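You operate a simulated robot arm through the tools that you are given. There is no shell and no other tool.

You run a simulated two-armed robot. Do the job below in one go: nothing can be reset, and whatever is moved stays where it is left.

TASK
Hang the IN ticket's tag on HOLD, the OUT ticket's on PASS.
Fine: yellow slider on the IN ticket's lot; IN ticket into the desk rack.

It is judged by the outcome, as a careful person would: the job done as asked, and still so three seconds after it is handed in. It fails if anything else is knocked over, pushed out of place, dropped, spilled or broken.

THE ROBOT
Two 6-joint arms with two-finger grippers on one trunk, on a base that drives. Base frame: it is fixed to the floor where the robot stands at the start and does not move with it; the origin is under the middle of the robot, x ahead of it, y to its left, z up. Readings come in mm, degrees, newtons and seconds.
The left shoulder is at the start at [30, 178, 963], the right one opposite. With the tool pointing down near the work surface each hand reaches from about 100 to 700 mm from the robot's upright axis, wherever it stands, measured 20 degrees to its own side. Places, roughly: HOLD peg [2100, -1800, 1300]; PASS peg [2300, -1900, 1300]; first slot of the desk ticket rack [3000, -2100, 1000]; orange tag, yellow tag [2500, -2000, 1250]; ticket [2750, -2000, 1000]; yellow slider [1600, -1600, 900]. Payload 2.54 kg a hand.
The tool frame of a hand sits at the grasp point between the pads (the TCP): z along the fingers, y along the line on which they close. The tips reach 30 mm beyond it. The gripper opens to 116 mm. The gripper's body begins 95 mm behind the TCP.
Orientation is told as [roll, pitch, yaw] about the base's x, y, z axes, in that order, counted from this pose: with the fingers straight down and closing along the base's y, the tool's x points along the base's -x, its y along +y and its z along -z.

THE INTERFACE
- The arms move only by the tool apply_moves. It takes "left_series", "right_series" or both (then of equal length, played together; a hand with none holds still); each is a list of rows, each an object of numbers (a shift or turn left out is 0, a gripper value left out holds the last): "tx", "ty", "tz": the shift along the base's x, y, z in units of 150 mm (1.0 is 150 mm); "wx", "wy", "wz": the turn, a rotation vector about the base's x, y, z in units of 45 degrees (1.0 is 45 degrees). In form: [{"tx": .., "ty": .., "tz": .., "wx": .., "wy": .., "wz": ..}, ...]. A call has 1 to 20 rows; each row is the pose to reach, as a shift and turn from the pose commanded when the call began. "left_hand" and "right_hand" are, for a hand that has rows, the opening, from 0 (shut) to 1 (fully open), set as the call begins (left out, the last holds). A call with a number of a shift or a turn outside -1 to 1 is refused whole. Each row takes 0.2 s and may step no farther than 50 mm and 8.6 degrees from the row before; otherwise, or with a gripper value out of range, the whole call is refused. Where a pose cannot be reached the arm comes as near as it can. A force on the tool above 40 N (or 10 N above the force at the start of the call, whichever is more), or a blocked arm, ends the call early, and 0.2 s more pass. The fingers move at their own pace (about 153 mm/s each) and stop on an object; they squeeze with about 34 N. The grip force told is the motor's: it shows also when the fingers shut on nothing. Time passes only in rows, and 0.2 s behind the last, so rows that repeat a pose let the fingers close. It gives the time, the measured TCP pose, the force on the tool (base axes), the opening and the grip force at its end, in the units of the frame above (readings bear some noise), with the torque about the TCP (base axes, N m) and any sound that the robot's microphone picked up.
- Cameras (640 x 400 px; columns grow to the right, rows downward): "scene" is now at [46.8, -14.6, 1688.3]; the picture's right is [-0.15, -0.99, 0.00], its down [-0.72, 0.11, -0.68] and it looks along [0.67, -0.10, -0.73] (base axes); focal length 286 px, centre (320, 200). "left" rides on the left gripper at [69, 15, -122] in its tool frame; the picture's right is [-0.21, 0.98, 0.00], its down [-0.83, -0.18, -0.53] and it looks along [-0.52, -0.11, 0.85] (tool axes); focal length 251 px, centre (320, 200). "right" rides on the right gripper at [69, -15, -122] in its tool frame; the picture's right is [0.21, 0.98, 0.00], its down [-0.83, 0.18, -0.53] and it looks along [-0.52, 0.11, 0.85] (tool axes); focal length 251 px, centre (320, 200). There is no depth. A picture from a camera that has moved, and an enlarged one, comes with that camera's place and axes in the base frame and with its lens.
- camera(camera): a new picture of that camera. The clock stands still meanwhile.
- slide_trunk(by): slides the trunk up (or, below 0, down) by that many mm; the arms and the scene camera ride with it, the base frame stays. It gives what a move gives, with no picture.
- drive_base(legs): drives the robot by 1 to 6 legs, each [ahead, left, turn to the left] in mm, mm and degrees, along the robot's own axes; the way and the turn of a leg run together, so that a leg with both is an arc; at most 1500 mm and 180 degrees a leg. The arms and the cameras ride along, it lands a little off, and it stops where it bumps. It gives what a move gives.
- pan_tilt(pan, tilt): turns the head with the scene camera to pan (to the left, within 143 degrees either way) and tilt (down, from -29 to 69), counted from straight ahead of the robot. It gives what a move gives.
- close_up(camera, box): a new picture of the part [left, top, right, bottom] of that camera's present view, enlarged. The clock stands still meanwhile.
- sign_off(): hands the job in; it is judged then, once.

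Places have to be worked out from the pictures, the camera data and where the tool is seen. Open the grippers and draw the arms clear of the work before you hand the job in, unless the task says otherwise.

The tools are called after "Request:" by a JSON object that holds its "api" and its "payload". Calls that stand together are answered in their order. apply_moves: Moves the arms, as the interface text tells. Its arguments: {"type":"object","properties":{"left_series":{"type":"array"},"left_hand":{"type":"number"},"right_series":{"type":"array"},"right_hand":{"type":"number"}},"required":[]} The other tools are called the same way: slide_trunk (by) slides the trunk up or down; drive_base (legs) drives the base; pan_tilt (pan, tilt) turns the head that bears the scene camera; camera (camera) takes a picture; close_up (camera, box) takes an enlarged picture of a part of a camera's view; sign_off () hands the job in.

At the start:

```text
time: 0.0
left_tcp_pos: [477.4, 155.9, 1174.9]
left_tcp_rot: [0.0, 0.0, 0.0]
left_force: [-0.1, 0.0, 0.2]
left_torque: [0.02, 0.07, 0.02]
left_gripper_width: 115.8
left_grasp_force: 0.1
right_tcp_pos: [485.0, -204.3, 1170.0]
right_tcp_rot: [0.1, -0.1, 0.0]
right_force: [-0.4, -0.3, -0.1]
right_torque: [-0.01, 0.01, 0.0]
right_gripper_width: 115.9
right_grasp_force: 0.0
trunk travel left (down, up): [-175.0, 365.0]
robot x, y, heading: [-1.1, -3.3, 0.0]
head pan, tilt: [-8.7, 47.0]
```

scene: 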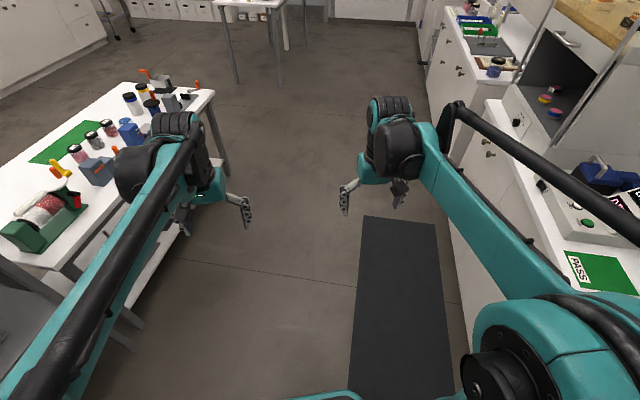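
right: 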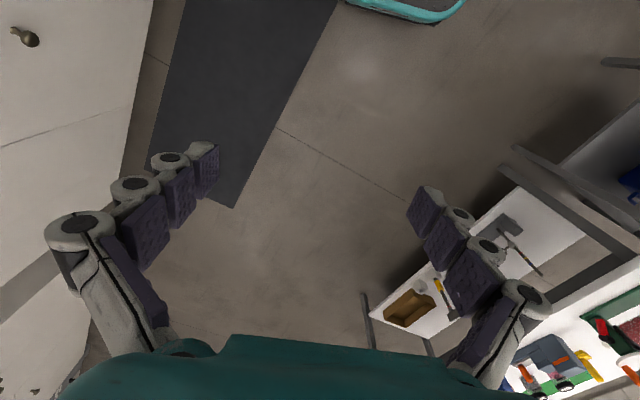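
left: 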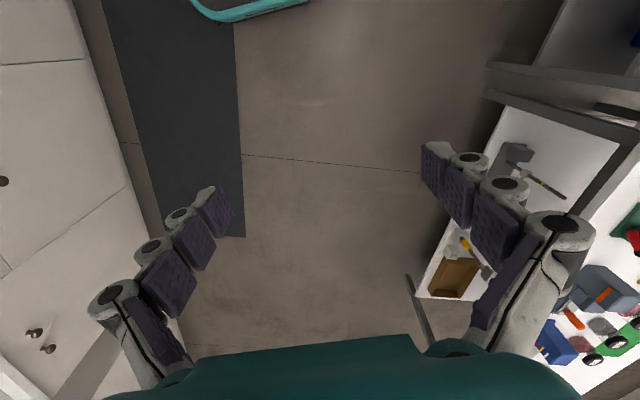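

The start pictures show a bench on my left and a counter on my right; the work places lie ahead and to the right. I turn the head to look that way first.

Request:
{"api": "pan_tilt", "payload": {"pan": -42, "tilt": 20}}

Request:
{"api": "camera", "payload": {"camera": "scene"}}

```text
time: 1.0
left_tcp_pos: [476.1, 153.5, 1175.9]
left_tcp_rot: [0.0, -0.1, 0.1]
left_force: [0.1, -1.3, -0.5]
left_torque: [-0.04, 0.02, 0.0]
left_gripper_width: 116.0
left_grasp_force: 0.1
right_tcp_pos: [483.1, -202.7, 1170.9]
right_tcp_rot: [0.1, 0.0, 0.0]
right_force: [-0.1, -0.4, -0.4]
right_torque: [0.01, -0.01, 0.04]
right_gripper_width: 115.9
right_grasp_force: 0.0
trunk travel left (down, up): [-175.0, 365.0]
robot x, y, heading: [2.1, -0.6, 0.1]
head pan, tilt: [-42.0, 20.0]
```

```text
taken
camera scene: at [37.4, -64.8, 1729.8], right [-0.67, -0.74, 0.0], down [-0.26, 0.23, -0.94], along [0.7, -0.63, -0.34], focal length 286 px, centre (320, 200)
```

scene: 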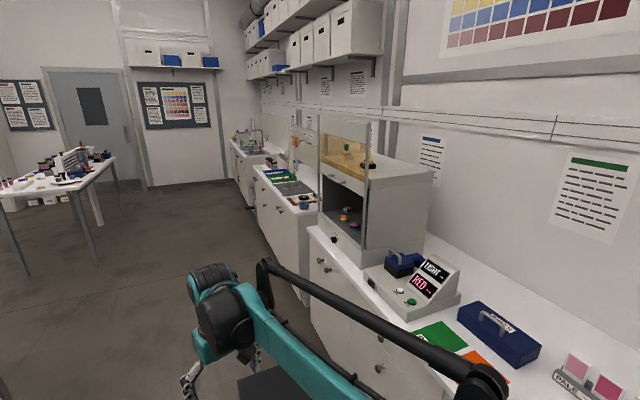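

The counter runs along the right wall, with a cabinet near and the tag board farther ahead. I enlarge the far part.

Request:
{"api": "close_up", "payload": {"camera": "scene", "box": [220, 100, 380, 220]}}

Request:
{"api": "close_up", "payload": {"camera": "scene", "box": [300, 200, 640, 400]}}

```text
3.33 times, centred on (300, 160) of scene
camera zoom: at [37.4, -64.8, 1729.8], right [-0.67, -0.74, 0.0], down [-0.26, 0.23, -0.94], along [0.7, -0.63, -0.34], focal length 955 px, centre (387, 333)
```

zoom: 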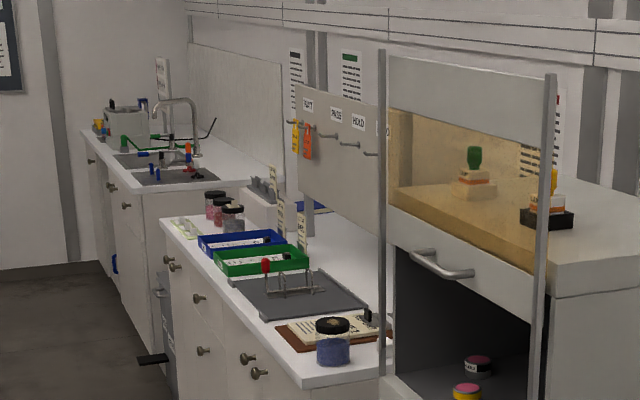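

```text
1.88 times, centred on (470, 300) of scene
camera zoom: at [37.4, -64.8, 1729.8], right [-0.67, -0.74, 0.0], down [-0.26, 0.23, -0.94], along [0.7, -0.63, -0.34], focal length 539 px, centre (38, 12)
```

zoom: 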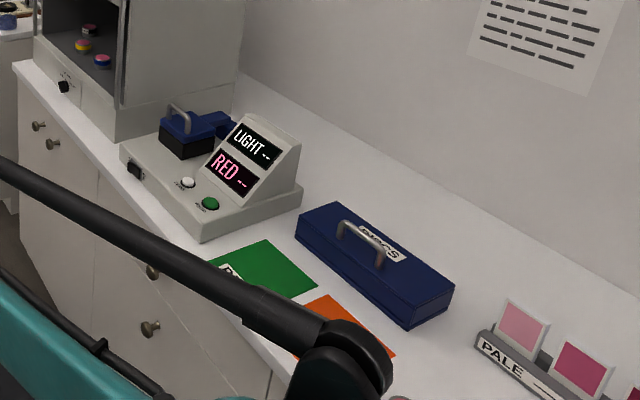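

The work counter is slanted about 20° from my x axis, its front edge about 600 mm to my right, with the tag board, trays and slider stand about 2–3.5 m along it. I turn to run parallel to it, drive along, then face it.

Request:
{"api": "drive_base", "payload": {"legs": [[0, 0, -20], [1300, 0, 0], [1300, 0, 0]]}}

Request:
{"api": "pan_tilt", "payload": {"pan": -85, "tilt": 35}}

Request:
{"api": "camera", "payload": {"camera": "scene"}}

```text
time: 14.8
left_tcp_pos: [2971.7, -912.4, 1174.7]
left_tcp_rot: [0.0, 0.0, -19.8]
left_force: [0.5, 0.7, 0.1]
left_torque: [0.0, 0.0, 0.03]
left_gripper_width: 116.0
left_grasp_force: 0.1
right_tcp_pos: [2854.6, -1252.3, 1170.5]
right_tcp_rot: [0.0, 0.0, -19.7]
right_force: [0.3, 0.4, -0.2]
right_torque: [-0.04, 0.0, 0.01]
right_gripper_width: 115.9
right_grasp_force: 0.0
trunk travel left (down, up): [-175.0, 365.0]
robot x, y, heading: [2466.8, -896.6, -19.7]
head pan, tilt: [-42.0, 20.0]
```

```text
time: 15.9
left_tcp_pos: [2969.8, -912.6, 1175.7]
left_tcp_rot: [0.0, 0.0, -19.8]
left_force: [0.7, -0.6, 0.5]
left_torque: [0.01, -0.03, 0.0]
left_gripper_width: 116.0
left_grasp_force: 0.0
right_tcp_pos: [2855.8, -1251.0, 1170.4]
right_tcp_rot: [0.0, 0.0, -19.8]
right_force: [-0.4, -0.3, -0.1]
right_torque: [-0.01, 0.01, 0.02]
right_gripper_width: 116.1
right_grasp_force: 0.1
trunk travel left (down, up): [-175.0, 365.0]
robot x, y, heading: [2464.6, -892.3, -19.6]
head pan, tilt: [-85.0, 35.0]
```

```text
taken
camera scene: at [2417.0, -974.1, 1706.0], right [-0.97, 0.26, 0.0], down [0.15, 0.55, -0.82], along [-0.21, -0.79, -0.57], focal length 286 px, centre (320, 200)
```

scene: 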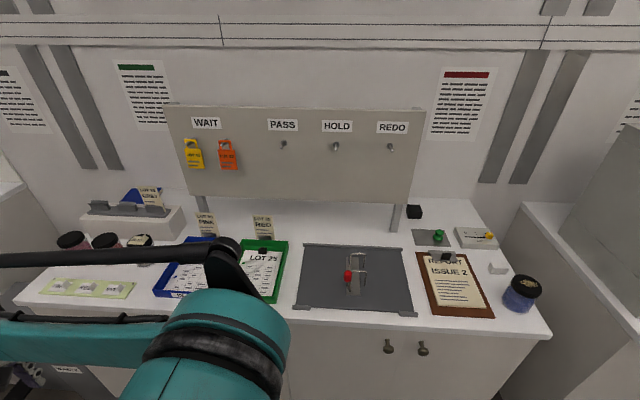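

Clear view: WAIT pegs with two tags, PASS, HOLD, REDO, trays with tickets, a chart with a yellow slider. I enlarge the parts for reading.

Request:
{"api": "close_up", "payload": {"camera": "scene", "box": [170, 100, 290, 180]}}

Request:
{"api": "close_up", "payload": {"camera": "scene", "box": [150, 190, 310, 310]}}

Request:
{"api": "close_up", "payload": {"camera": "scene", "box": [400, 190, 560, 320]}}

Request:
{"api": "close_up", "payload": {"camera": "scene", "box": [30, 170, 190, 310]}}

Request:
{"api": "close_up", "payload": {"camera": "scene", "box": [250, 100, 430, 200]}}

Request:
{"api": "close_up", "payload": {"camera": "scene", "box": [290, 230, 430, 320]}}

```text
5.00 times, centred on (230, 140) of scene
camera zoom: at [2417.0, -974.1, 1706.0], right [-0.97, 0.26, 0.0], down [0.15, 0.55, -0.82], along [-0.21, -0.79, -0.57], focal length 1432 px, centre (770, 500)
```

zoom: 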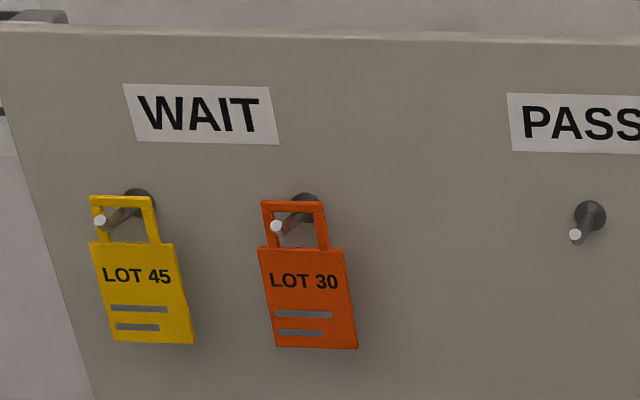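

```text
3.33 times, centred on (230, 250) of scene
camera zoom: at [2417.0, -974.1, 1706.0], right [-0.97, 0.26, 0.0], down [0.15, 0.55, -0.82], along [-0.21, -0.79, -0.57], focal length 955 px, centre (620, 33)
```

zoom: 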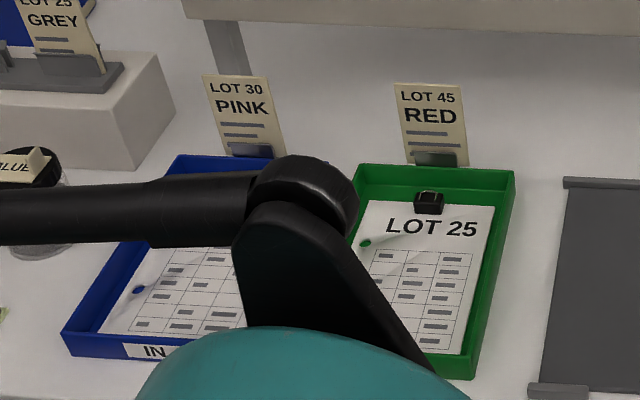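

```text
3.08 times, centred on (480, 255) of scene
camera zoom: at [2417.0, -974.1, 1706.0], right [-0.97, 0.26, 0.0], down [0.15, 0.55, -0.82], along [-0.21, -0.79, -0.57], focal length 881 px, centre (-172, 31)
```

zoom: 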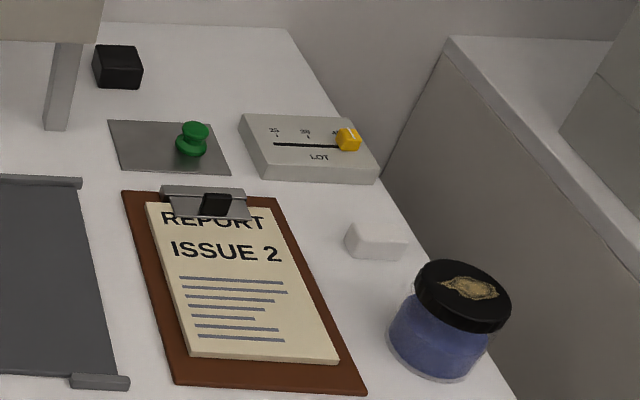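

```text
2.86 times, centred on (110, 240) of scene
camera zoom: at [2417.0, -974.1, 1706.0], right [-0.97, 0.26, 0.0], down [0.15, 0.55, -0.82], along [-0.21, -0.79, -0.57], focal length 818 px, centre (920, 86)
```

zoom: 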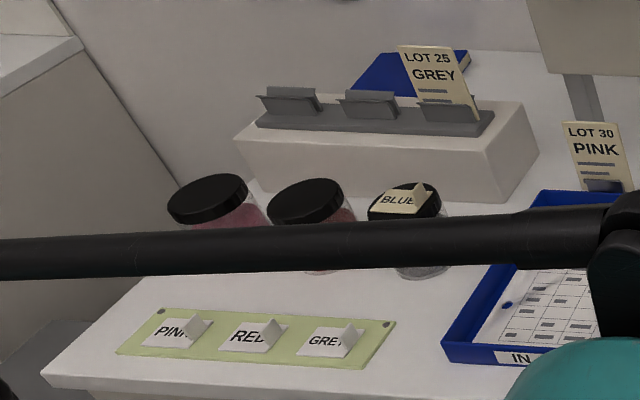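

```text
3.56 times, centred on (340, 150) of scene
camera zoom: at [2417.0, -974.1, 1706.0], right [-0.97, 0.26, 0.0], down [0.15, 0.55, -0.82], along [-0.21, -0.79, -0.57], focal length 1018 px, centre (249, 378)
```

zoom: 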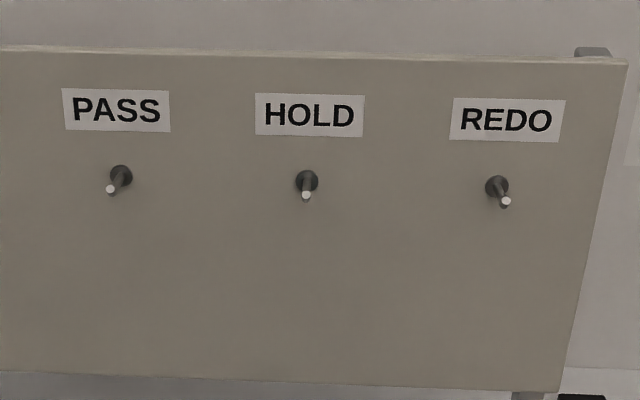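

```text
4.44 times, centred on (360, 275) of scene
camera zoom: at [2417.0, -974.1, 1706.0], right [-0.97, 0.26, 0.0], down [0.15, 0.55, -0.82], along [-0.21, -0.79, -0.57], focal length 1273 px, centre (142, -133)
```

zoom: 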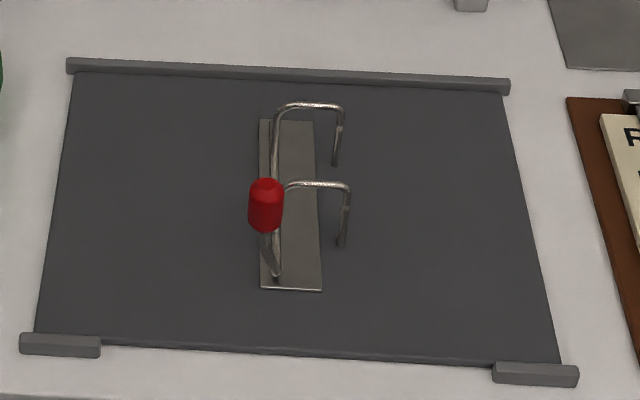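

The tickets read: IN tray LOT 30 PINK, green tray LOT 45 RED; tags: yellow LOT 45, orange LOT 30; slider now at 45. I turn to face the counter and look again for triangulation.

Request:
{"api": "drive_base", "payload": {"legs": [[0, 0, -90]]}}

Request:
{"api": "pan_tilt", "payload": {"pan": 15, "tilt": 35}}

Request:
{"api": "camera", "payload": {"camera": "scene"}}

```text
time: 20.2
left_tcp_pos: [2447.8, -1396.8, 1175.7]
left_tcp_rot: [0.1, 0.1, -110.3]
left_force: [-0.2, -0.1, -0.1]
left_torque: [-0.02, 0.0, -0.04]
left_gripper_width: 115.9
left_grasp_force: 0.1
right_tcp_pos: [2112.1, -1280.7, 1170.6]
right_tcp_rot: [0.0, -0.1, -110.4]
right_force: [0.2, -0.6, 0.5]
right_torque: [-0.02, 0.0, 0.03]
right_gripper_width: 116.0
right_grasp_force: 0.0
trunk travel left (down, up): [-175.0, 365.0]
robot x, y, heading: [2471.7, -895.6, -110.3]
head pan, tilt: [-85.0, 35.0]
```

```text
time: 21.9
left_tcp_pos: [2449.1, -1396.4, 1176.7]
left_tcp_rot: [0.0, 0.0, -110.3]
left_force: [0.0, 0.3, -0.2]
left_torque: [0.01, 0.02, -0.03]
left_gripper_width: 115.9
left_grasp_force: 0.0
right_tcp_pos: [2110.7, -1280.0, 1170.6]
right_tcp_rot: [0.1, 0.0, -110.3]
right_force: [-0.3, -0.6, -0.6]
right_torque: [0.02, -0.05, 0.02]
right_gripper_width: 116.0
right_grasp_force: 0.0
trunk travel left (down, up): [-175.0, 365.0]
robot x, y, heading: [2468.6, -896.8, -110.3]
head pan, tilt: [15.0, 35.0]
```

```text
taken
camera scene: at [2469.6, -958.9, 1706.0], right [-1.0, 0.09, 0.0], down [0.05, 0.57, -0.82], along [-0.08, -0.82, -0.57], focal length 286 px, centre (320, 200)
```

scene: 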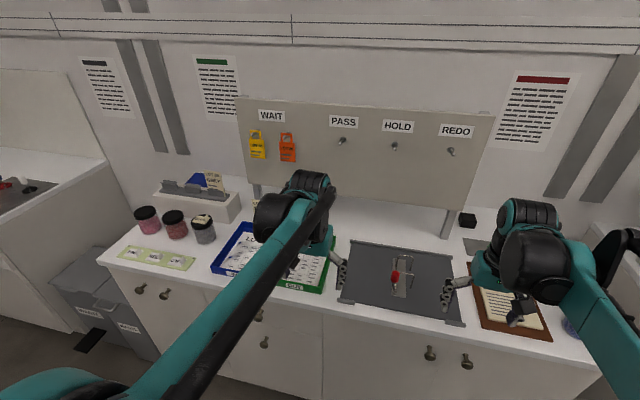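

I take enlarged measurements of tags, pegs and labels here, then raise the trunk for a vertical baseline.

Request:
{"api": "close_up", "payload": {"camera": "scene", "box": [230, 95, 390, 195]}}

Request:
{"api": "close_up", "payload": {"camera": "scene", "box": [330, 95, 490, 195]}}

Request:
{"api": "close_up", "payload": {"camera": "scene", "box": [120, 165, 280, 275]}}

Request:
{"api": "slide_trunk", "payload": {"by": 250}}

Request:
{"api": "camera", "payload": {"camera": "scene"}}

```text
4.00 times, centred on (310, 145) of scene
camera zoom: at [2469.6, -958.9, 1706.0], right [-1.0, 0.09, 0.0], down [0.05, 0.57, -0.82], along [-0.08, -0.82, -0.57], focal length 1146 px, centre (360, 420)
```

zoom: 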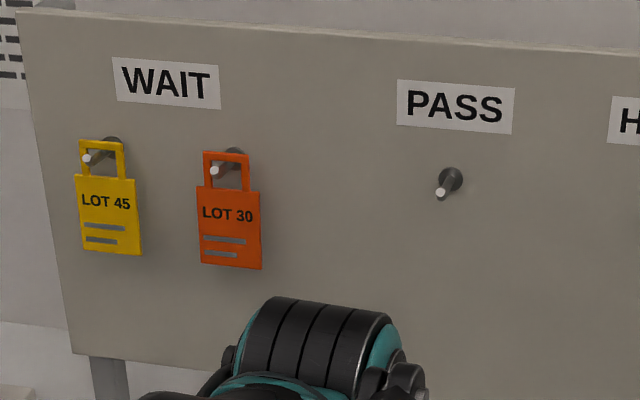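

```text
4.00 times, centred on (410, 145) of scene
camera zoom: at [2469.6, -958.9, 1706.0], right [-1.0, 0.09, 0.0], down [0.05, 0.57, -0.82], along [-0.08, -0.82, -0.57], focal length 1146 px, centre (-40, 420)
```

zoom: 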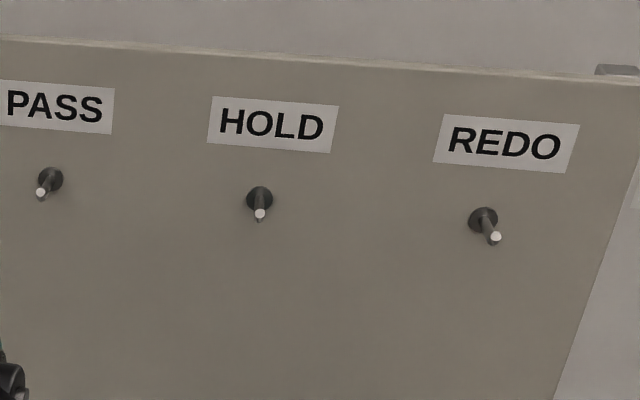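

```text
3.64 times, centred on (200, 220) of scene
camera zoom: at [2469.6, -958.9, 1706.0], right [-1.0, 0.09, 0.0], down [0.05, 0.57, -0.82], along [-0.08, -0.82, -0.57], focal length 1042 px, centre (756, 127)
```

zoom: 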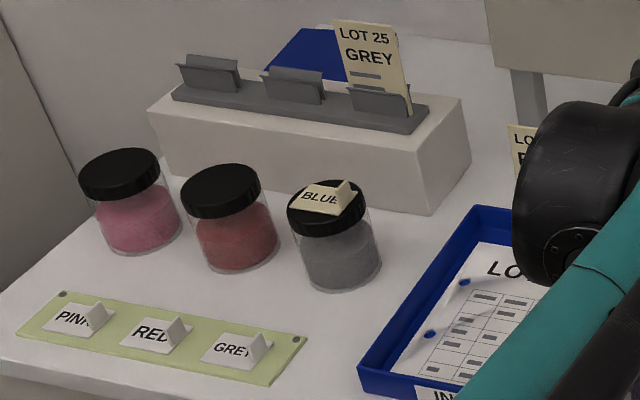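

```text
time: 24.5
left_tcp_pos: [2449.6, -1397.2, 1425.0]
left_tcp_rot: [0.1, 0.0, -110.3]
left_force: [-0.1, 0.2, 0.5]
left_torque: [0.01, -0.01, -0.01]
left_gripper_width: 115.9
left_grasp_force: 0.1
right_tcp_pos: [2111.2, -1279.1, 1420.9]
right_tcp_rot: [0.0, 0.0, -110.2]
right_force: [0.7, 0.1, -0.1]
right_torque: [0.04, 0.03, -0.06]
right_gripper_width: 116.1
right_grasp_force: 0.1
trunk travel left (down, up): [-425.0, 115.0]
robot x, y, heading: [2464.9, -897.0, -110.2]
head pan, tilt: [15.0, 35.0]
```

```text
taken
camera scene: at [2469.6, -959.0, 1955.9], right [-1.0, 0.09, 0.0], down [0.05, 0.57, -0.82], along [-0.08, -0.82, -0.57], focal length 286 px, centre (320, 200)
```

scene: 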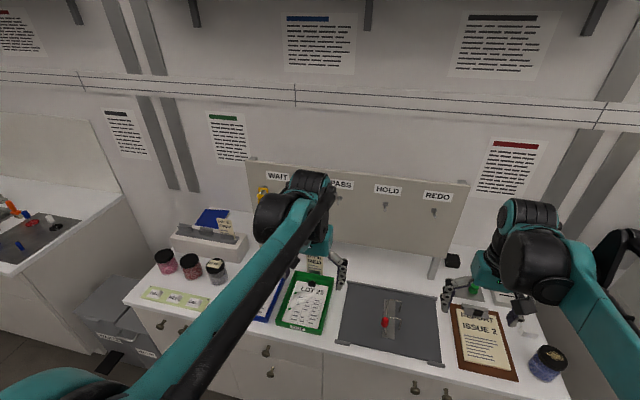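

I enlarge the same regions from the raised camera.

Request:
{"api": "close_up", "payload": {"camera": "scene", "box": [340, 160, 480, 250]}}

Request:
{"api": "close_up", "payload": {"camera": "scene", "box": [240, 150, 380, 240]}}

Request:
{"api": "close_up", "payload": {"camera": "scene", "box": [120, 190, 280, 310]}}

Request:
{"api": "close_up", "payload": {"camera": "scene", "box": [250, 240, 350, 340]}}

```text
4.44 times, centred on (410, 205) of scene
camera zoom: at [2469.6, -959.0, 1955.9], right [-1.0, 0.09, 0.0], down [0.05, 0.57, -0.82], along [-0.08, -0.82, -0.57], focal length 1273 px, centre (-80, 178)
```

zoom: 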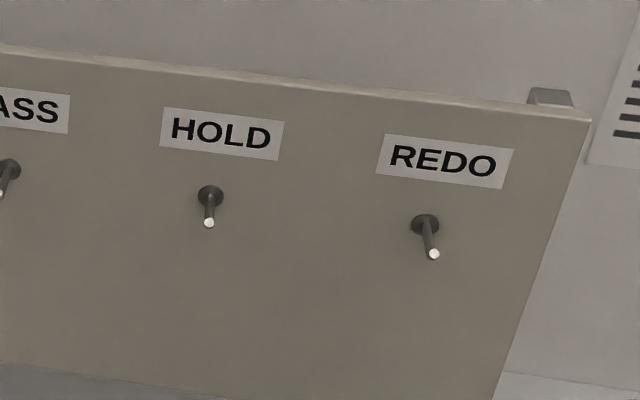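

```text
4.44 times, centred on (310, 195) of scene
camera zoom: at [2469.6, -959.0, 1955.9], right [-1.0, 0.09, 0.0], down [0.05, 0.57, -0.82], along [-0.08, -0.82, -0.57], focal length 1273 px, centre (364, 222)
```

zoom: 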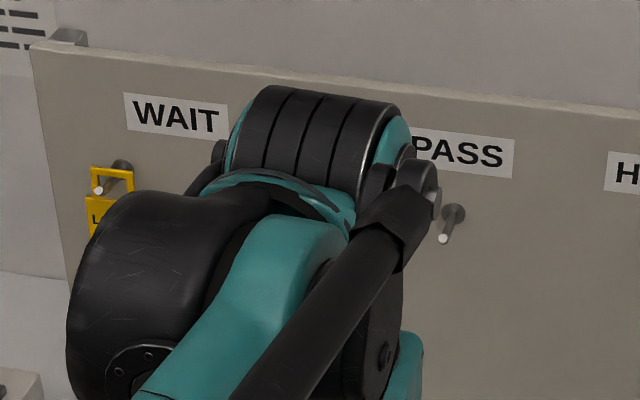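

```text
3.33 times, centred on (200, 250) of scene
camera zoom: at [2469.6, -959.0, 1955.9], right [-1.0, 0.09, 0.0], down [0.05, 0.57, -0.82], along [-0.08, -0.82, -0.57], focal length 955 px, centre (720, 33)
```

zoom: 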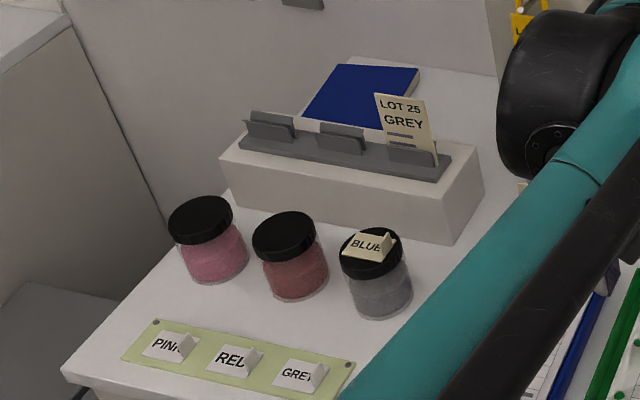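

```text
4.00 times, centred on (300, 290) of scene
camera zoom: at [2469.6, -959.0, 1955.9], right [-1.0, 0.09, 0.0], down [0.05, 0.57, -0.82], along [-0.08, -0.82, -0.57], focal length 1146 px, centre (400, -160)
```

zoom: 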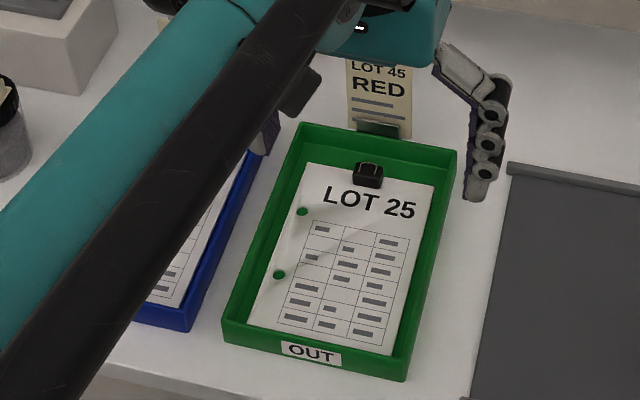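

Triangulation gives peg tips PASS ≈[2320,-1840,1314], HOLD ≈[2150,-1786,1313], the tags' plates centred near orange [2498,-1919,1252] and yellow [2611,-1955,1252]; the board faces along [0.304,0.953]. I drive nearer (the counter edge stays about 350 mm from my axis) and square up to the board.

Request:
{"api": "drive_base", "payload": {"legs": [[225, 40, 2.6]]}}

Request:
{"api": "pan_tilt", "payload": {"pan": 0, "tilt": 40}}

Request:
{"api": "camera", "payload": {"camera": "scene"}}

```text
time: 26.2
left_tcp_pos: [2434.5, -1622.2, 1425.3]
left_tcp_rot: [-0.1, 0.0, -107.9]
left_force: [-0.5, 0.3, 0.5]
left_torque: [-0.01, -0.02, 0.0]
left_gripper_width: 116.0
left_grasp_force: 0.0
right_tcp_pos: [2092.7, -1518.6, 1420.3]
right_tcp_rot: [0.1, 0.0, -107.7]
right_force: [0.8, -0.8, 0.3]
right_torque: [0.02, 0.0, 0.02]
right_gripper_width: 116.1
right_grasp_force: 0.1
trunk travel left (down, up): [-425.0, 115.0]
robot x, y, heading: [2433.0, -1119.7, -108.0]
head pan, tilt: [15.0, 35.0]
```

```text
time: 27.0
left_tcp_pos: [2434.9, -1622.0, 1426.5]
left_tcp_rot: [0.0, 0.0, -107.8]
left_force: [-0.3, -0.4, 0.1]
left_torque: [-0.01, 0.01, -0.02]
left_gripper_width: 116.1
left_grasp_force: 0.0
right_tcp_pos: [2093.3, -1518.8, 1419.0]
right_tcp_rot: [0.0, 0.0, -107.8]
right_force: [0.1, 0.1, -0.6]
right_torque: [-0.02, -0.03, -0.01]
right_gripper_width: 115.9
right_grasp_force: 0.1
trunk travel left (down, up): [-425.0, 115.0]
robot x, y, heading: [2434.2, -1117.5, -108.1]
head pan, tilt: [0.0, 40.0]
```

```text
taken
camera scene: at [2415.1, -1176.8, 1948.4], right [-0.95, 0.31, 0.0], down [0.2, 0.61, -0.77], along [-0.23, -0.73, -0.64], focal length 286 px, centre (320, 200)
```

scene: 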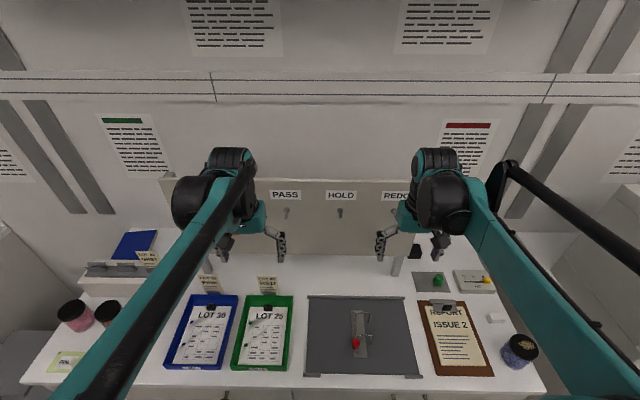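

I zoom on the trays and the tickets.

Request:
{"api": "close_up", "payload": {"camera": "scene", "box": [150, 260, 300, 380]}}

Request:
{"api": "close_up", "payload": {"camera": "scene", "box": [410, 250, 530, 330]}}

Request:
{"api": "close_up", "payload": {"camera": "scene", "box": [60, 220, 230, 320]}}

```text
3.33 times, centred on (225, 320) of scene
camera zoom: at [2415.1, -1176.8, 1948.4], right [-0.95, 0.31, 0.0], down [0.2, 0.61, -0.77], along [-0.23, -0.73, -0.64], focal length 955 px, centre (637, -200)
```

zoom: 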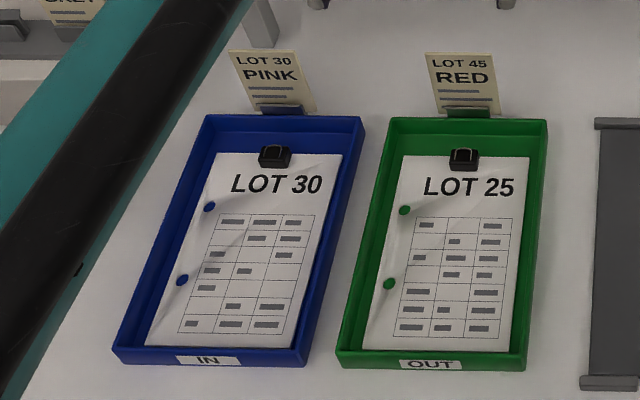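

```text
5.00 times, centred on (470, 290) of scene
camera zoom: at [2415.1, -1176.8, 1948.4], right [-0.95, 0.31, 0.0], down [0.2, 0.61, -0.77], along [-0.23, -0.73, -0.64], focal length 1432 px, centre (-430, -250)
```

zoom: 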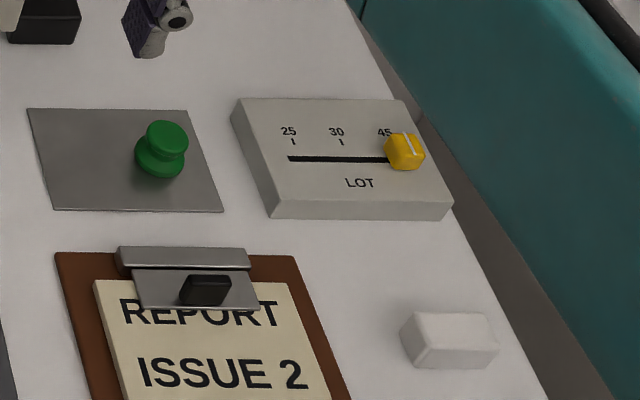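

```text
3.76 times, centred on (145, 270) of scene
camera zoom: at [2415.1, -1176.8, 1948.4], right [-0.95, 0.31, 0.0], down [0.2, 0.61, -0.77], along [-0.23, -0.73, -0.64], focal length 1078 px, centre (979, -64)
```

zoom: 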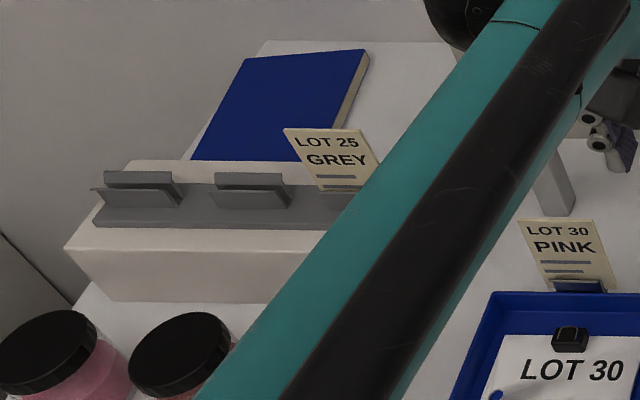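

IN sheet and card both read LOT 30, the OUT ticket card reads LOT 45: so orange goes to HOLD, yellow to PASS. I begin turning the left gripper to point at the board.

Request:
{"api": "apply_moves", "payload": {"left_series": [{"wx": -0.159, "wy": 0.051, "tx": 0.05, "ty": 0, "tz": -0.08}, {"wx": -0.318, "wy": 0.101, "tx": 0.1, "ty": 0, "tz": -0.16}, {"wx": -0.477, "wy": 0.152, "tx": 0.15, "ty": 0, "tz": -0.25}, {"wx": -0.635, "wy": 0.203, "tx": 0.2, "ty": 0, "tz": -0.33}, {"wx": -0.794, "wy": 0.253, "tx": 0.25, "ty": 0, "tz": -0.41}, {"wx": -0.953, "wy": 0.304, "tx": 0.3, "ty": 0, "tz": -0.5}]}}

Request:
{"api": "camera", "payload": {"camera": "left"}}

```text
time: 28.4
left_tcp_pos: [2480.2, -1622.1, 1350.4]
left_tcp_rot: [0.2, -45.3, -108.0]
left_force: [0.0, -0.4, -0.3]
left_torque: [0.0, 0.0, 0.01]
left_gripper_width: 115.8
left_grasp_force: 0.1
right_tcp_pos: [2093.1, -1519.9, 1420.8]
right_tcp_rot: [0.0, 0.0, -107.9]
right_force: [-0.8, 0.5, 0.3]
right_torque: [-0.01, -0.01, -0.01]
right_gripper_width: 116.0
right_grasp_force: 0.1
trunk travel left (down, up): [-425.0, 115.0]
robot x, y, heading: [2433.8, -1121.0, -108.0]
head pan, tilt: [0.0, 40.0]
```

```text
taken
camera left: at [2536.5, -1496.9, 1387.4], right [0.88, -0.44, 0.15], down [-0.24, -0.14, 0.96], along [-0.4, -0.89, -0.23], focal length 251 px, centre (320, 200)
```

left: 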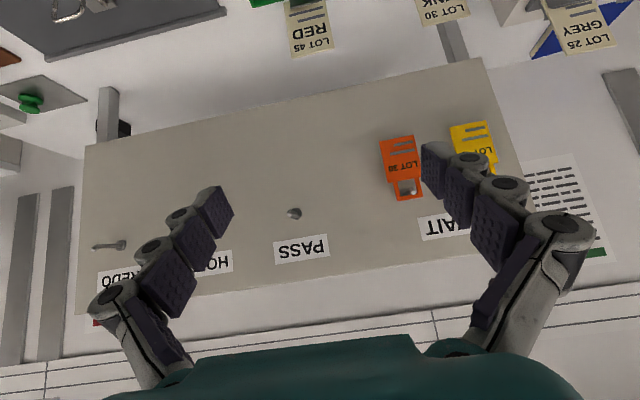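

The wrist camera works upside-down here, pegs and tags visible. I finish the turn to horizontal and go to about 130 mm in front of the orange tag.

Request:
{"api": "apply_moves", "payload": {"left_series": [{"wx": -0.159, "wy": 0.051, "tx": 0.072, "ty": -0.167, "tz": -0.11}, {"wx": -0.318, "wy": 0.101, "tx": 0.144, "ty": -0.333, "tz": -0.22}, {"wx": -0.477, "wy": 0.152, "tx": 0.216, "ty": -0.5, "tz": -0.33}, {"wx": -0.635, "wy": 0.203, "tx": 0.289, "ty": -0.667, "tz": -0.44}, {"wx": -0.794, "wy": 0.253, "tx": 0.361, "ty": -0.833, "tz": -0.55}, {"wx": -0.953, "wy": 0.304, "tx": 0.433, "ty": -1.0, "tz": -0.663}]}}

Request:
{"api": "camera", "payload": {"camera": "left"}}

Request:
{"api": "camera", "payload": {"camera": "scene"}}

```text
time: 29.8
left_tcp_pos: [2552.7, -1836.7, 1333.4]
left_tcp_rot: [25.3, -89.8, -132.9]
left_force: [-0.5, -1.0, -0.7]
left_torque: [-0.04, 0.05, -0.03]
left_gripper_width: 115.5
left_grasp_force: 0.1
left hand out of reach, approached as far as the arm can: row 4, 5, 6
right_tcp_pos: [2093.4, -1523.5, 1418.3]
right_tcp_rot: [-0.1, 0.1, -107.8]
right_force: [0.2, -0.9, 0.8]
right_torque: [0.11, 0.01, -0.03]
right_gripper_width: 116.0
right_grasp_force: 0.0
trunk travel left (down, up): [-425.0, 115.0]
robot x, y, heading: [2435.3, -1123.5, -107.9]
head pan, tilt: [0.0, 40.0]
```

```text
taken
camera left: at [2603.8, -1724.2, 1263.0], right [0.93, -0.3, 0.22], down [-0.01, 0.56, 0.83], along [-0.37, -0.77, 0.52], focal length 251 px, centre (320, 200)
```

left: 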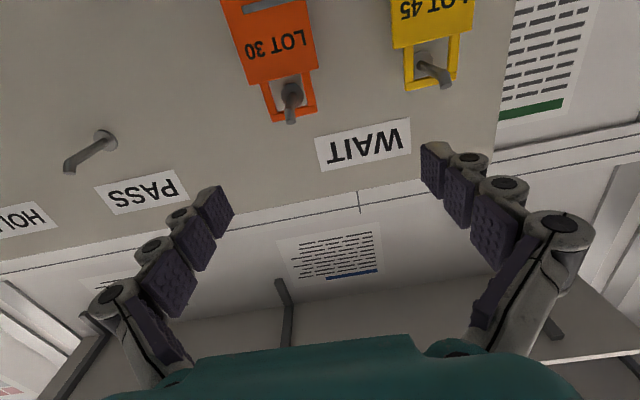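

```text
taken
camera scene: at [2416.6, -1181.5, 1948.2], right [-0.95, 0.31, 0.0], down [0.2, 0.61, -0.76], along [-0.23, -0.73, -0.64], focal length 286 px, centre (320, 200)
```

scene: 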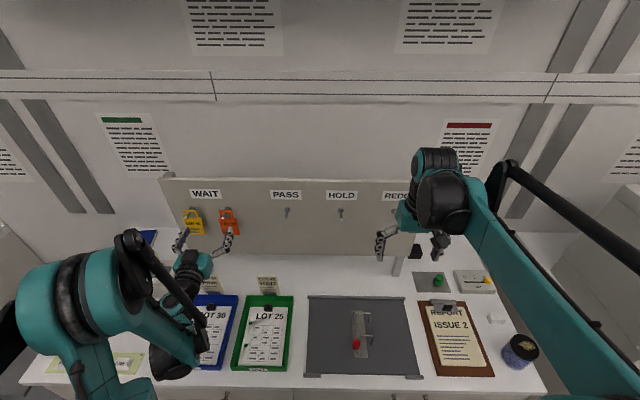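

The straight-horizontal pose was out of reach there (measured z 1333 instead of 1252). I go back to the 45° pose, and will use a gentler tilt instead.

Request:
{"api": "apply_moves", "payload": {"left_series": [{"wx": 0.159, "wy": -0.051, "tx": -0.072, "ty": 0.167, "tz": 0.11}, {"wx": 0.318, "wy": -0.101, "tx": -0.144, "ty": 0.333, "tz": 0.22}, {"wx": 0.477, "wy": -0.152, "tx": -0.216, "ty": 0.5, "tz": 0.33}, {"wx": 0.635, "wy": -0.203, "tx": -0.289, "ty": 0.667, "tz": 0.44}, {"wx": 0.794, "wy": -0.253, "tx": -0.361, "ty": 0.833, "tz": 0.55}, {"wx": 0.953, "wy": -0.304, "tx": -0.433, "ty": 1.0, "tz": 0.663}]}}

Request:
{"api": "camera", "payload": {"camera": "scene"}}

```text
time: 31.2
left_tcp_pos: [2486.2, -1682.6, 1435.6]
left_tcp_rot: [0.2, -45.0, -107.8]
left_force: [-0.3, 0.5, -0.3]
left_torque: [0.0, -0.04, 0.04]
left_gripper_width: 116.2
left_grasp_force: 0.2
right_tcp_pos: [2091.9, -1518.7, 1420.5]
right_tcp_rot: [0.0, 0.0, -107.8]
right_force: [0.3, 0.6, -0.3]
right_torque: [-0.02, -0.02, -0.01]
right_gripper_width: 115.9
right_grasp_force: 0.1
trunk travel left (down, up): [-425.0, 115.0]
robot x, y, heading: [2433.3, -1121.6, -107.8]
head pan, tilt: [0.0, 40.0]
```

```text
taken
camera scene: at [2414.5, -1174.5, 1948.5], right [-0.95, 0.31, 0.0], down [0.2, 0.61, -0.77], along [-0.23, -0.73, -0.64], focal length 286 px, centre (320, 200)
```

scene: 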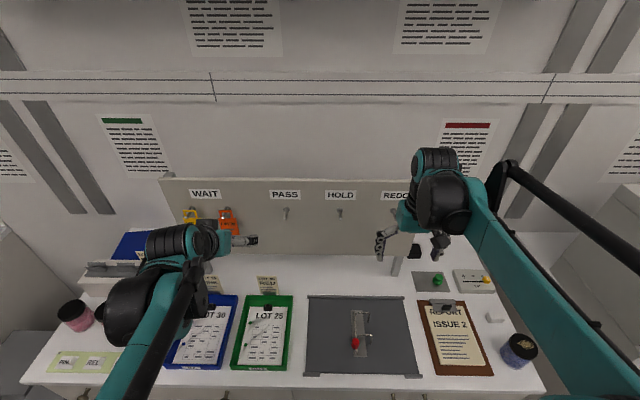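

The commanded pose follows what was reached. I lower the trunk by 225 mm so that the forearms slope upward, which should make a horizontal tool easier.

Request:
{"api": "slide_trunk", "payload": {"by": -225}}

Request:
{"api": "apply_moves", "payload": {"left_series": [{"wx": -0.159, "wy": 0.051, "tx": 0.05, "ty": -0.04, "tz": 0.05}, {"wx": -0.318, "wy": 0.101, "tx": 0.1, "ty": -0.08, "tz": 0.1}, {"wx": -0.477, "wy": 0.152, "tx": 0.15, "ty": -0.12, "tz": 0.15}, {"wx": -0.635, "wy": 0.203, "tx": 0.2, "ty": -0.16, "tz": 0.2}, {"wx": -0.794, "wy": 0.253, "tx": 0.25, "ty": -0.2, "tz": 0.24}, {"wx": -0.953, "wy": 0.304, "tx": 0.3, "ty": -0.24, "tz": 0.28}]}}

Request:
{"api": "camera", "payload": {"camera": "left"}}

Request:
{"api": "camera", "payload": {"camera": "scene"}}

```text
time: 33.6
left_tcp_pos: [2486.0, -1683.0, 1210.0]
left_tcp_rot: [0.1, -45.0, -107.9]
left_force: [0.9, 0.0, 0.0]
left_torque: [0.03, -0.03, 0.01]
left_gripper_width: 115.8
left_grasp_force: 0.1
right_tcp_pos: [2092.6, -1519.6, 1196.1]
right_tcp_rot: [0.1, 0.0, -107.8]
right_force: [-0.1, -0.9, 0.0]
right_torque: [-0.01, -0.01, 0.0]
right_gripper_width: 116.2
right_grasp_force: 0.0
trunk travel left (down, up): [-200.0, 340.0]
robot x, y, heading: [2433.1, -1124.3, -107.8]
head pan, tilt: [0.0, 40.0]
```

```text
time: 35.0
left_tcp_pos: [2532.9, -1721.5, 1250.7]
left_tcp_rot: [87.5, -89.8, 164.8]
left_force: [-0.8, -0.2, -0.8]
left_torque: [0.0, -0.01, 0.05]
left_gripper_width: 115.7
left_grasp_force: 0.0
right_tcp_pos: [2092.1, -1520.7, 1195.1]
right_tcp_rot: [0.0, 0.0, -107.8]
right_force: [0.2, -0.2, -0.2]
right_torque: [0.03, 0.02, -0.01]
right_gripper_width: 115.9
right_grasp_force: 0.1
trunk travel left (down, up): [-200.0, 340.0]
robot x, y, heading: [2436.6, -1118.3, -107.5]
head pan, tilt: [0.0, 40.0]
```

```text
taken
camera left: at [2583.2, -1608.3, 1181.4], right [0.93, -0.3, 0.22], down [-0.01, 0.56, 0.83], along [-0.37, -0.77, 0.52], focal length 251 px, centre (320, 200)
```

left: 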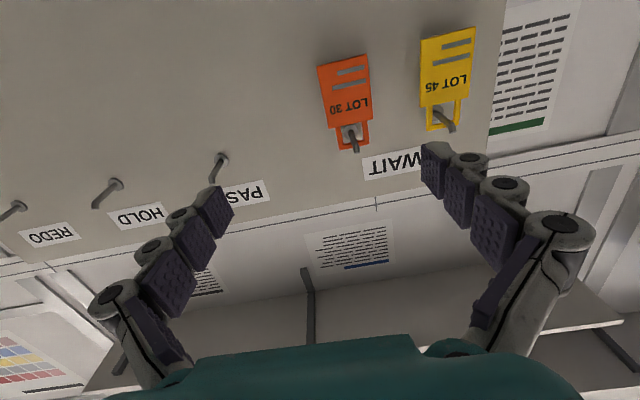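

```text
taken
camera scene: at [2415.4, -1177.5, 1723.4], right [-0.95, 0.31, 0.0], down [0.2, 0.61, -0.77], along [-0.23, -0.73, -0.64], focal length 286 px, centre (320, 200)
```

scene: 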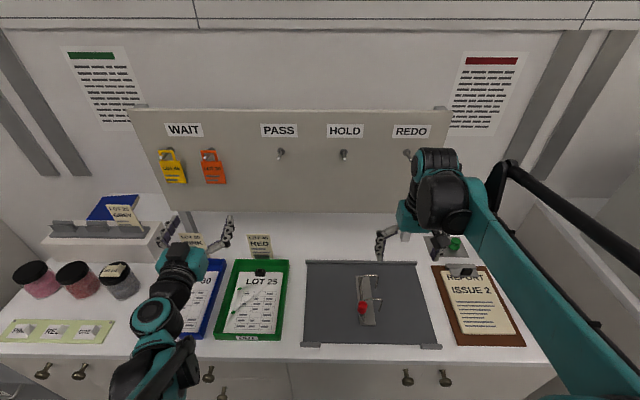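

Horizontal pose reached. The pegs seem to have upturned tips; I look closer, and also at the tags.

Request:
{"api": "close_up", "payload": {"camera": "left", "box": [300, 20, 480, 160]}}

Request:
{"api": "close_up", "payload": {"camera": "left", "box": [80, 130, 260, 250]}}

Request:
{"api": "close_up", "payload": {"camera": "scene", "box": [140, 110, 300, 210]}}

Request:
{"api": "close_up", "payload": {"camera": "scene", "box": [250, 110, 410, 210]}}

```text
2.86 times, centred on (390, 90) of left
camera zoom: at [2583.2, -1608.3, 1181.4], right [0.93, -0.3, 0.22], down [-0.01, 0.56, 0.83], along [-0.37, -0.77, 0.52], focal length 718 px, centre (120, 514)
```

zoom: 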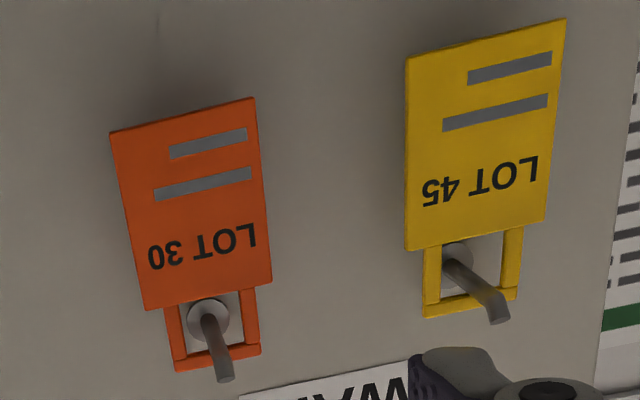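

```text
3.33 times, centred on (170, 190) of left
camera zoom: at [2583.2, -1608.3, 1181.4], right [0.93, -0.3, 0.22], down [-0.01, 0.56, 0.83], along [-0.37, -0.77, 0.52], focal length 838 px, centre (820, 233)
```

zoom: 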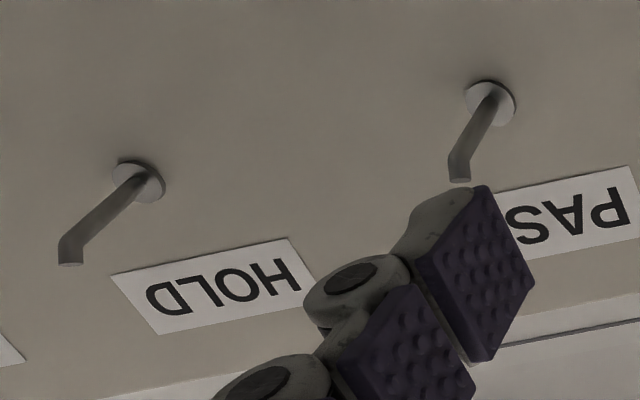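

```text
4.00 times, centred on (220, 160) of scene
camera zoom: at [2415.4, -1177.5, 1723.4], right [-0.95, 0.31, 0.0], down [0.2, 0.61, -0.77], along [-0.23, -0.73, -0.64], focal length 1146 px, centre (720, 360)
```

zoom: 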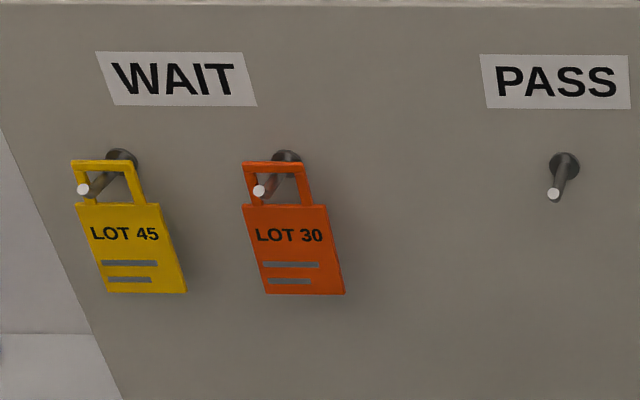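

```text
4.00 times, centred on (330, 160) of scene
camera zoom: at [2415.4, -1177.5, 1723.4], right [-0.95, 0.31, 0.0], down [0.2, 0.61, -0.77], along [-0.23, -0.73, -0.64], focal length 1146 px, centre (280, 360)
```

zoom: 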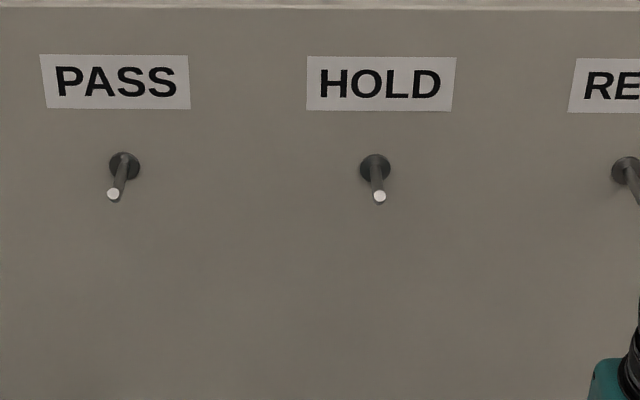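

Pegs have a small upturned tip; cross-checking with the wrist camera I place the orange plate's centre near d-offset +35 mm from the TCP, z≈1240. I half-close the gripper a bit and approach to just before the peg tips.

Request:
{"api": "apply_moves", "payload": {"left_hand": 0.75, "left_series": [{"tx": -0.01, "ty": -0.22, "tz": -0.015}, {"tx": -0.02, "ty": -0.45, "tz": -0.03}, {"tx": -0.03, "ty": -0.67, "tz": -0.045}, {"tx": -0.041, "ty": -0.893, "tz": -0.058}]}}

Request:
{"api": "camera", "payload": {"camera": "left"}}

Request:
{"api": "close_up", "payload": {"camera": "scene", "box": [130, 110, 290, 230]}}

```text
time: 36.0
left_tcp_pos: [2524.7, -1855.1, 1241.7]
left_tcp_rot: [73.2, -89.9, 179.1]
left_force: [0.4, 0.0, 0.4]
left_torque: [0.0, -0.01, -0.01]
left_gripper_width: 86.8
left_grasp_force: 0.0
right_tcp_pos: [2092.4, -1520.6, 1194.5]
right_tcp_rot: [0.1, 0.1, -107.8]
right_force: [-0.3, 0.5, -0.3]
right_torque: [0.05, -0.04, 0.03]
right_gripper_width: 115.8
right_grasp_force: 0.0
trunk travel left (down, up): [-200.0, 340.0]
robot x, y, heading: [2434.7, -1122.4, -108.1]
head pan, tilt: [0.0, 40.0]
```

```text
taken
camera left: at [2576.4, -1743.1, 1172.7], right [0.93, -0.3, 0.22], down [-0.01, 0.56, 0.83], along [-0.37, -0.77, 0.52], focal length 251 px, centre (320, 200)
```

left: 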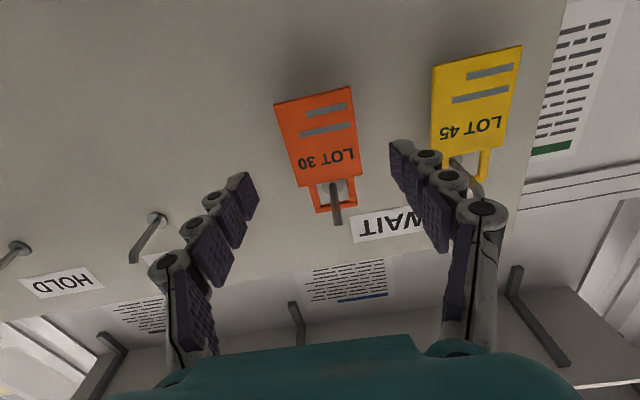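

```text
3.33 times, centred on (210, 170) of scene
camera zoom: at [2415.1, -1177.6, 1723.4], right [-0.95, 0.31, 0.0], down [0.2, 0.61, -0.77], along [-0.23, -0.73, -0.64], focal length 955 px, centre (687, 300)
```

zoom: 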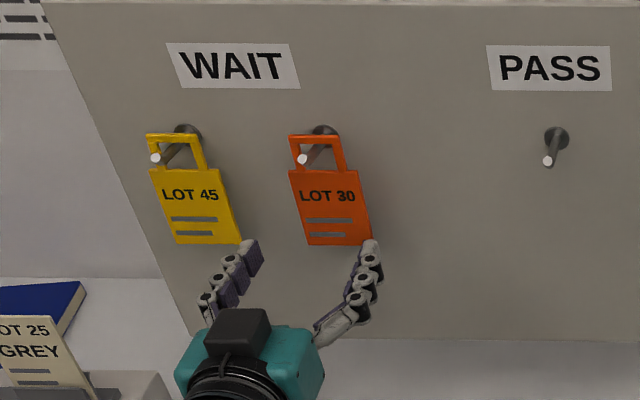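

Aligned laterally within a few mm. I advance 55 mm so the pads straddle the tag's edges, then look.

Request:
{"api": "apply_moves", "payload": {"left_series": [{"tx": -0.055, "ty": -0.175}, {"tx": -0.111, "ty": -0.349}]}}

Request:
{"api": "camera", "payload": {"camera": "left"}}

Request:
{"api": "close_up", "payload": {"camera": "scene", "box": [160, 120, 260, 200]}}

```text
time: 36.6
left_tcp_pos: [2507.5, -1907.5, 1242.4]
left_tcp_rot: [90.8, -89.9, 161.6]
left_force: [0.2, -1.1, -0.2]
left_torque: [-0.01, 0.0, 0.02]
left_gripper_width: 86.8
left_grasp_force: 0.0
right_tcp_pos: [2092.5, -1518.7, 1194.6]
right_tcp_rot: [0.0, 0.0, -107.7]
right_force: [-0.1, 0.4, -0.5]
right_torque: [0.01, 0.04, 0.0]
right_gripper_width: 116.0
right_grasp_force: 0.1
trunk travel left (down, up): [-200.0, 340.0]
robot x, y, heading: [2433.1, -1125.3, -107.6]
head pan, tilt: [0.0, 40.0]
```

```text
taken
camera left: at [2559.9, -1794.8, 1172.7], right [0.93, -0.3, 0.22], down [-0.01, 0.56, 0.83], along [-0.37, -0.77, 0.52], focal length 251 px, centre (320, 200)
```

left: 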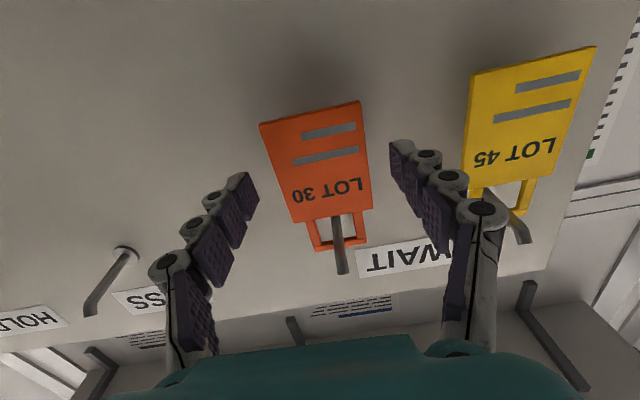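

```text
5.00 times, centred on (210, 160) of scene
camera zoom: at [2415.0, -1176.4, 1723.4], right [-0.95, 0.31, 0.0], down [0.2, 0.61, -0.77], along [-0.23, -0.73, -0.64], focal length 1432 px, centre (870, 400)
```

zoom: 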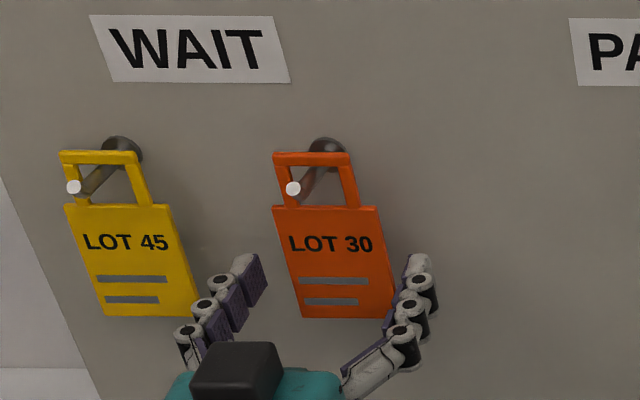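

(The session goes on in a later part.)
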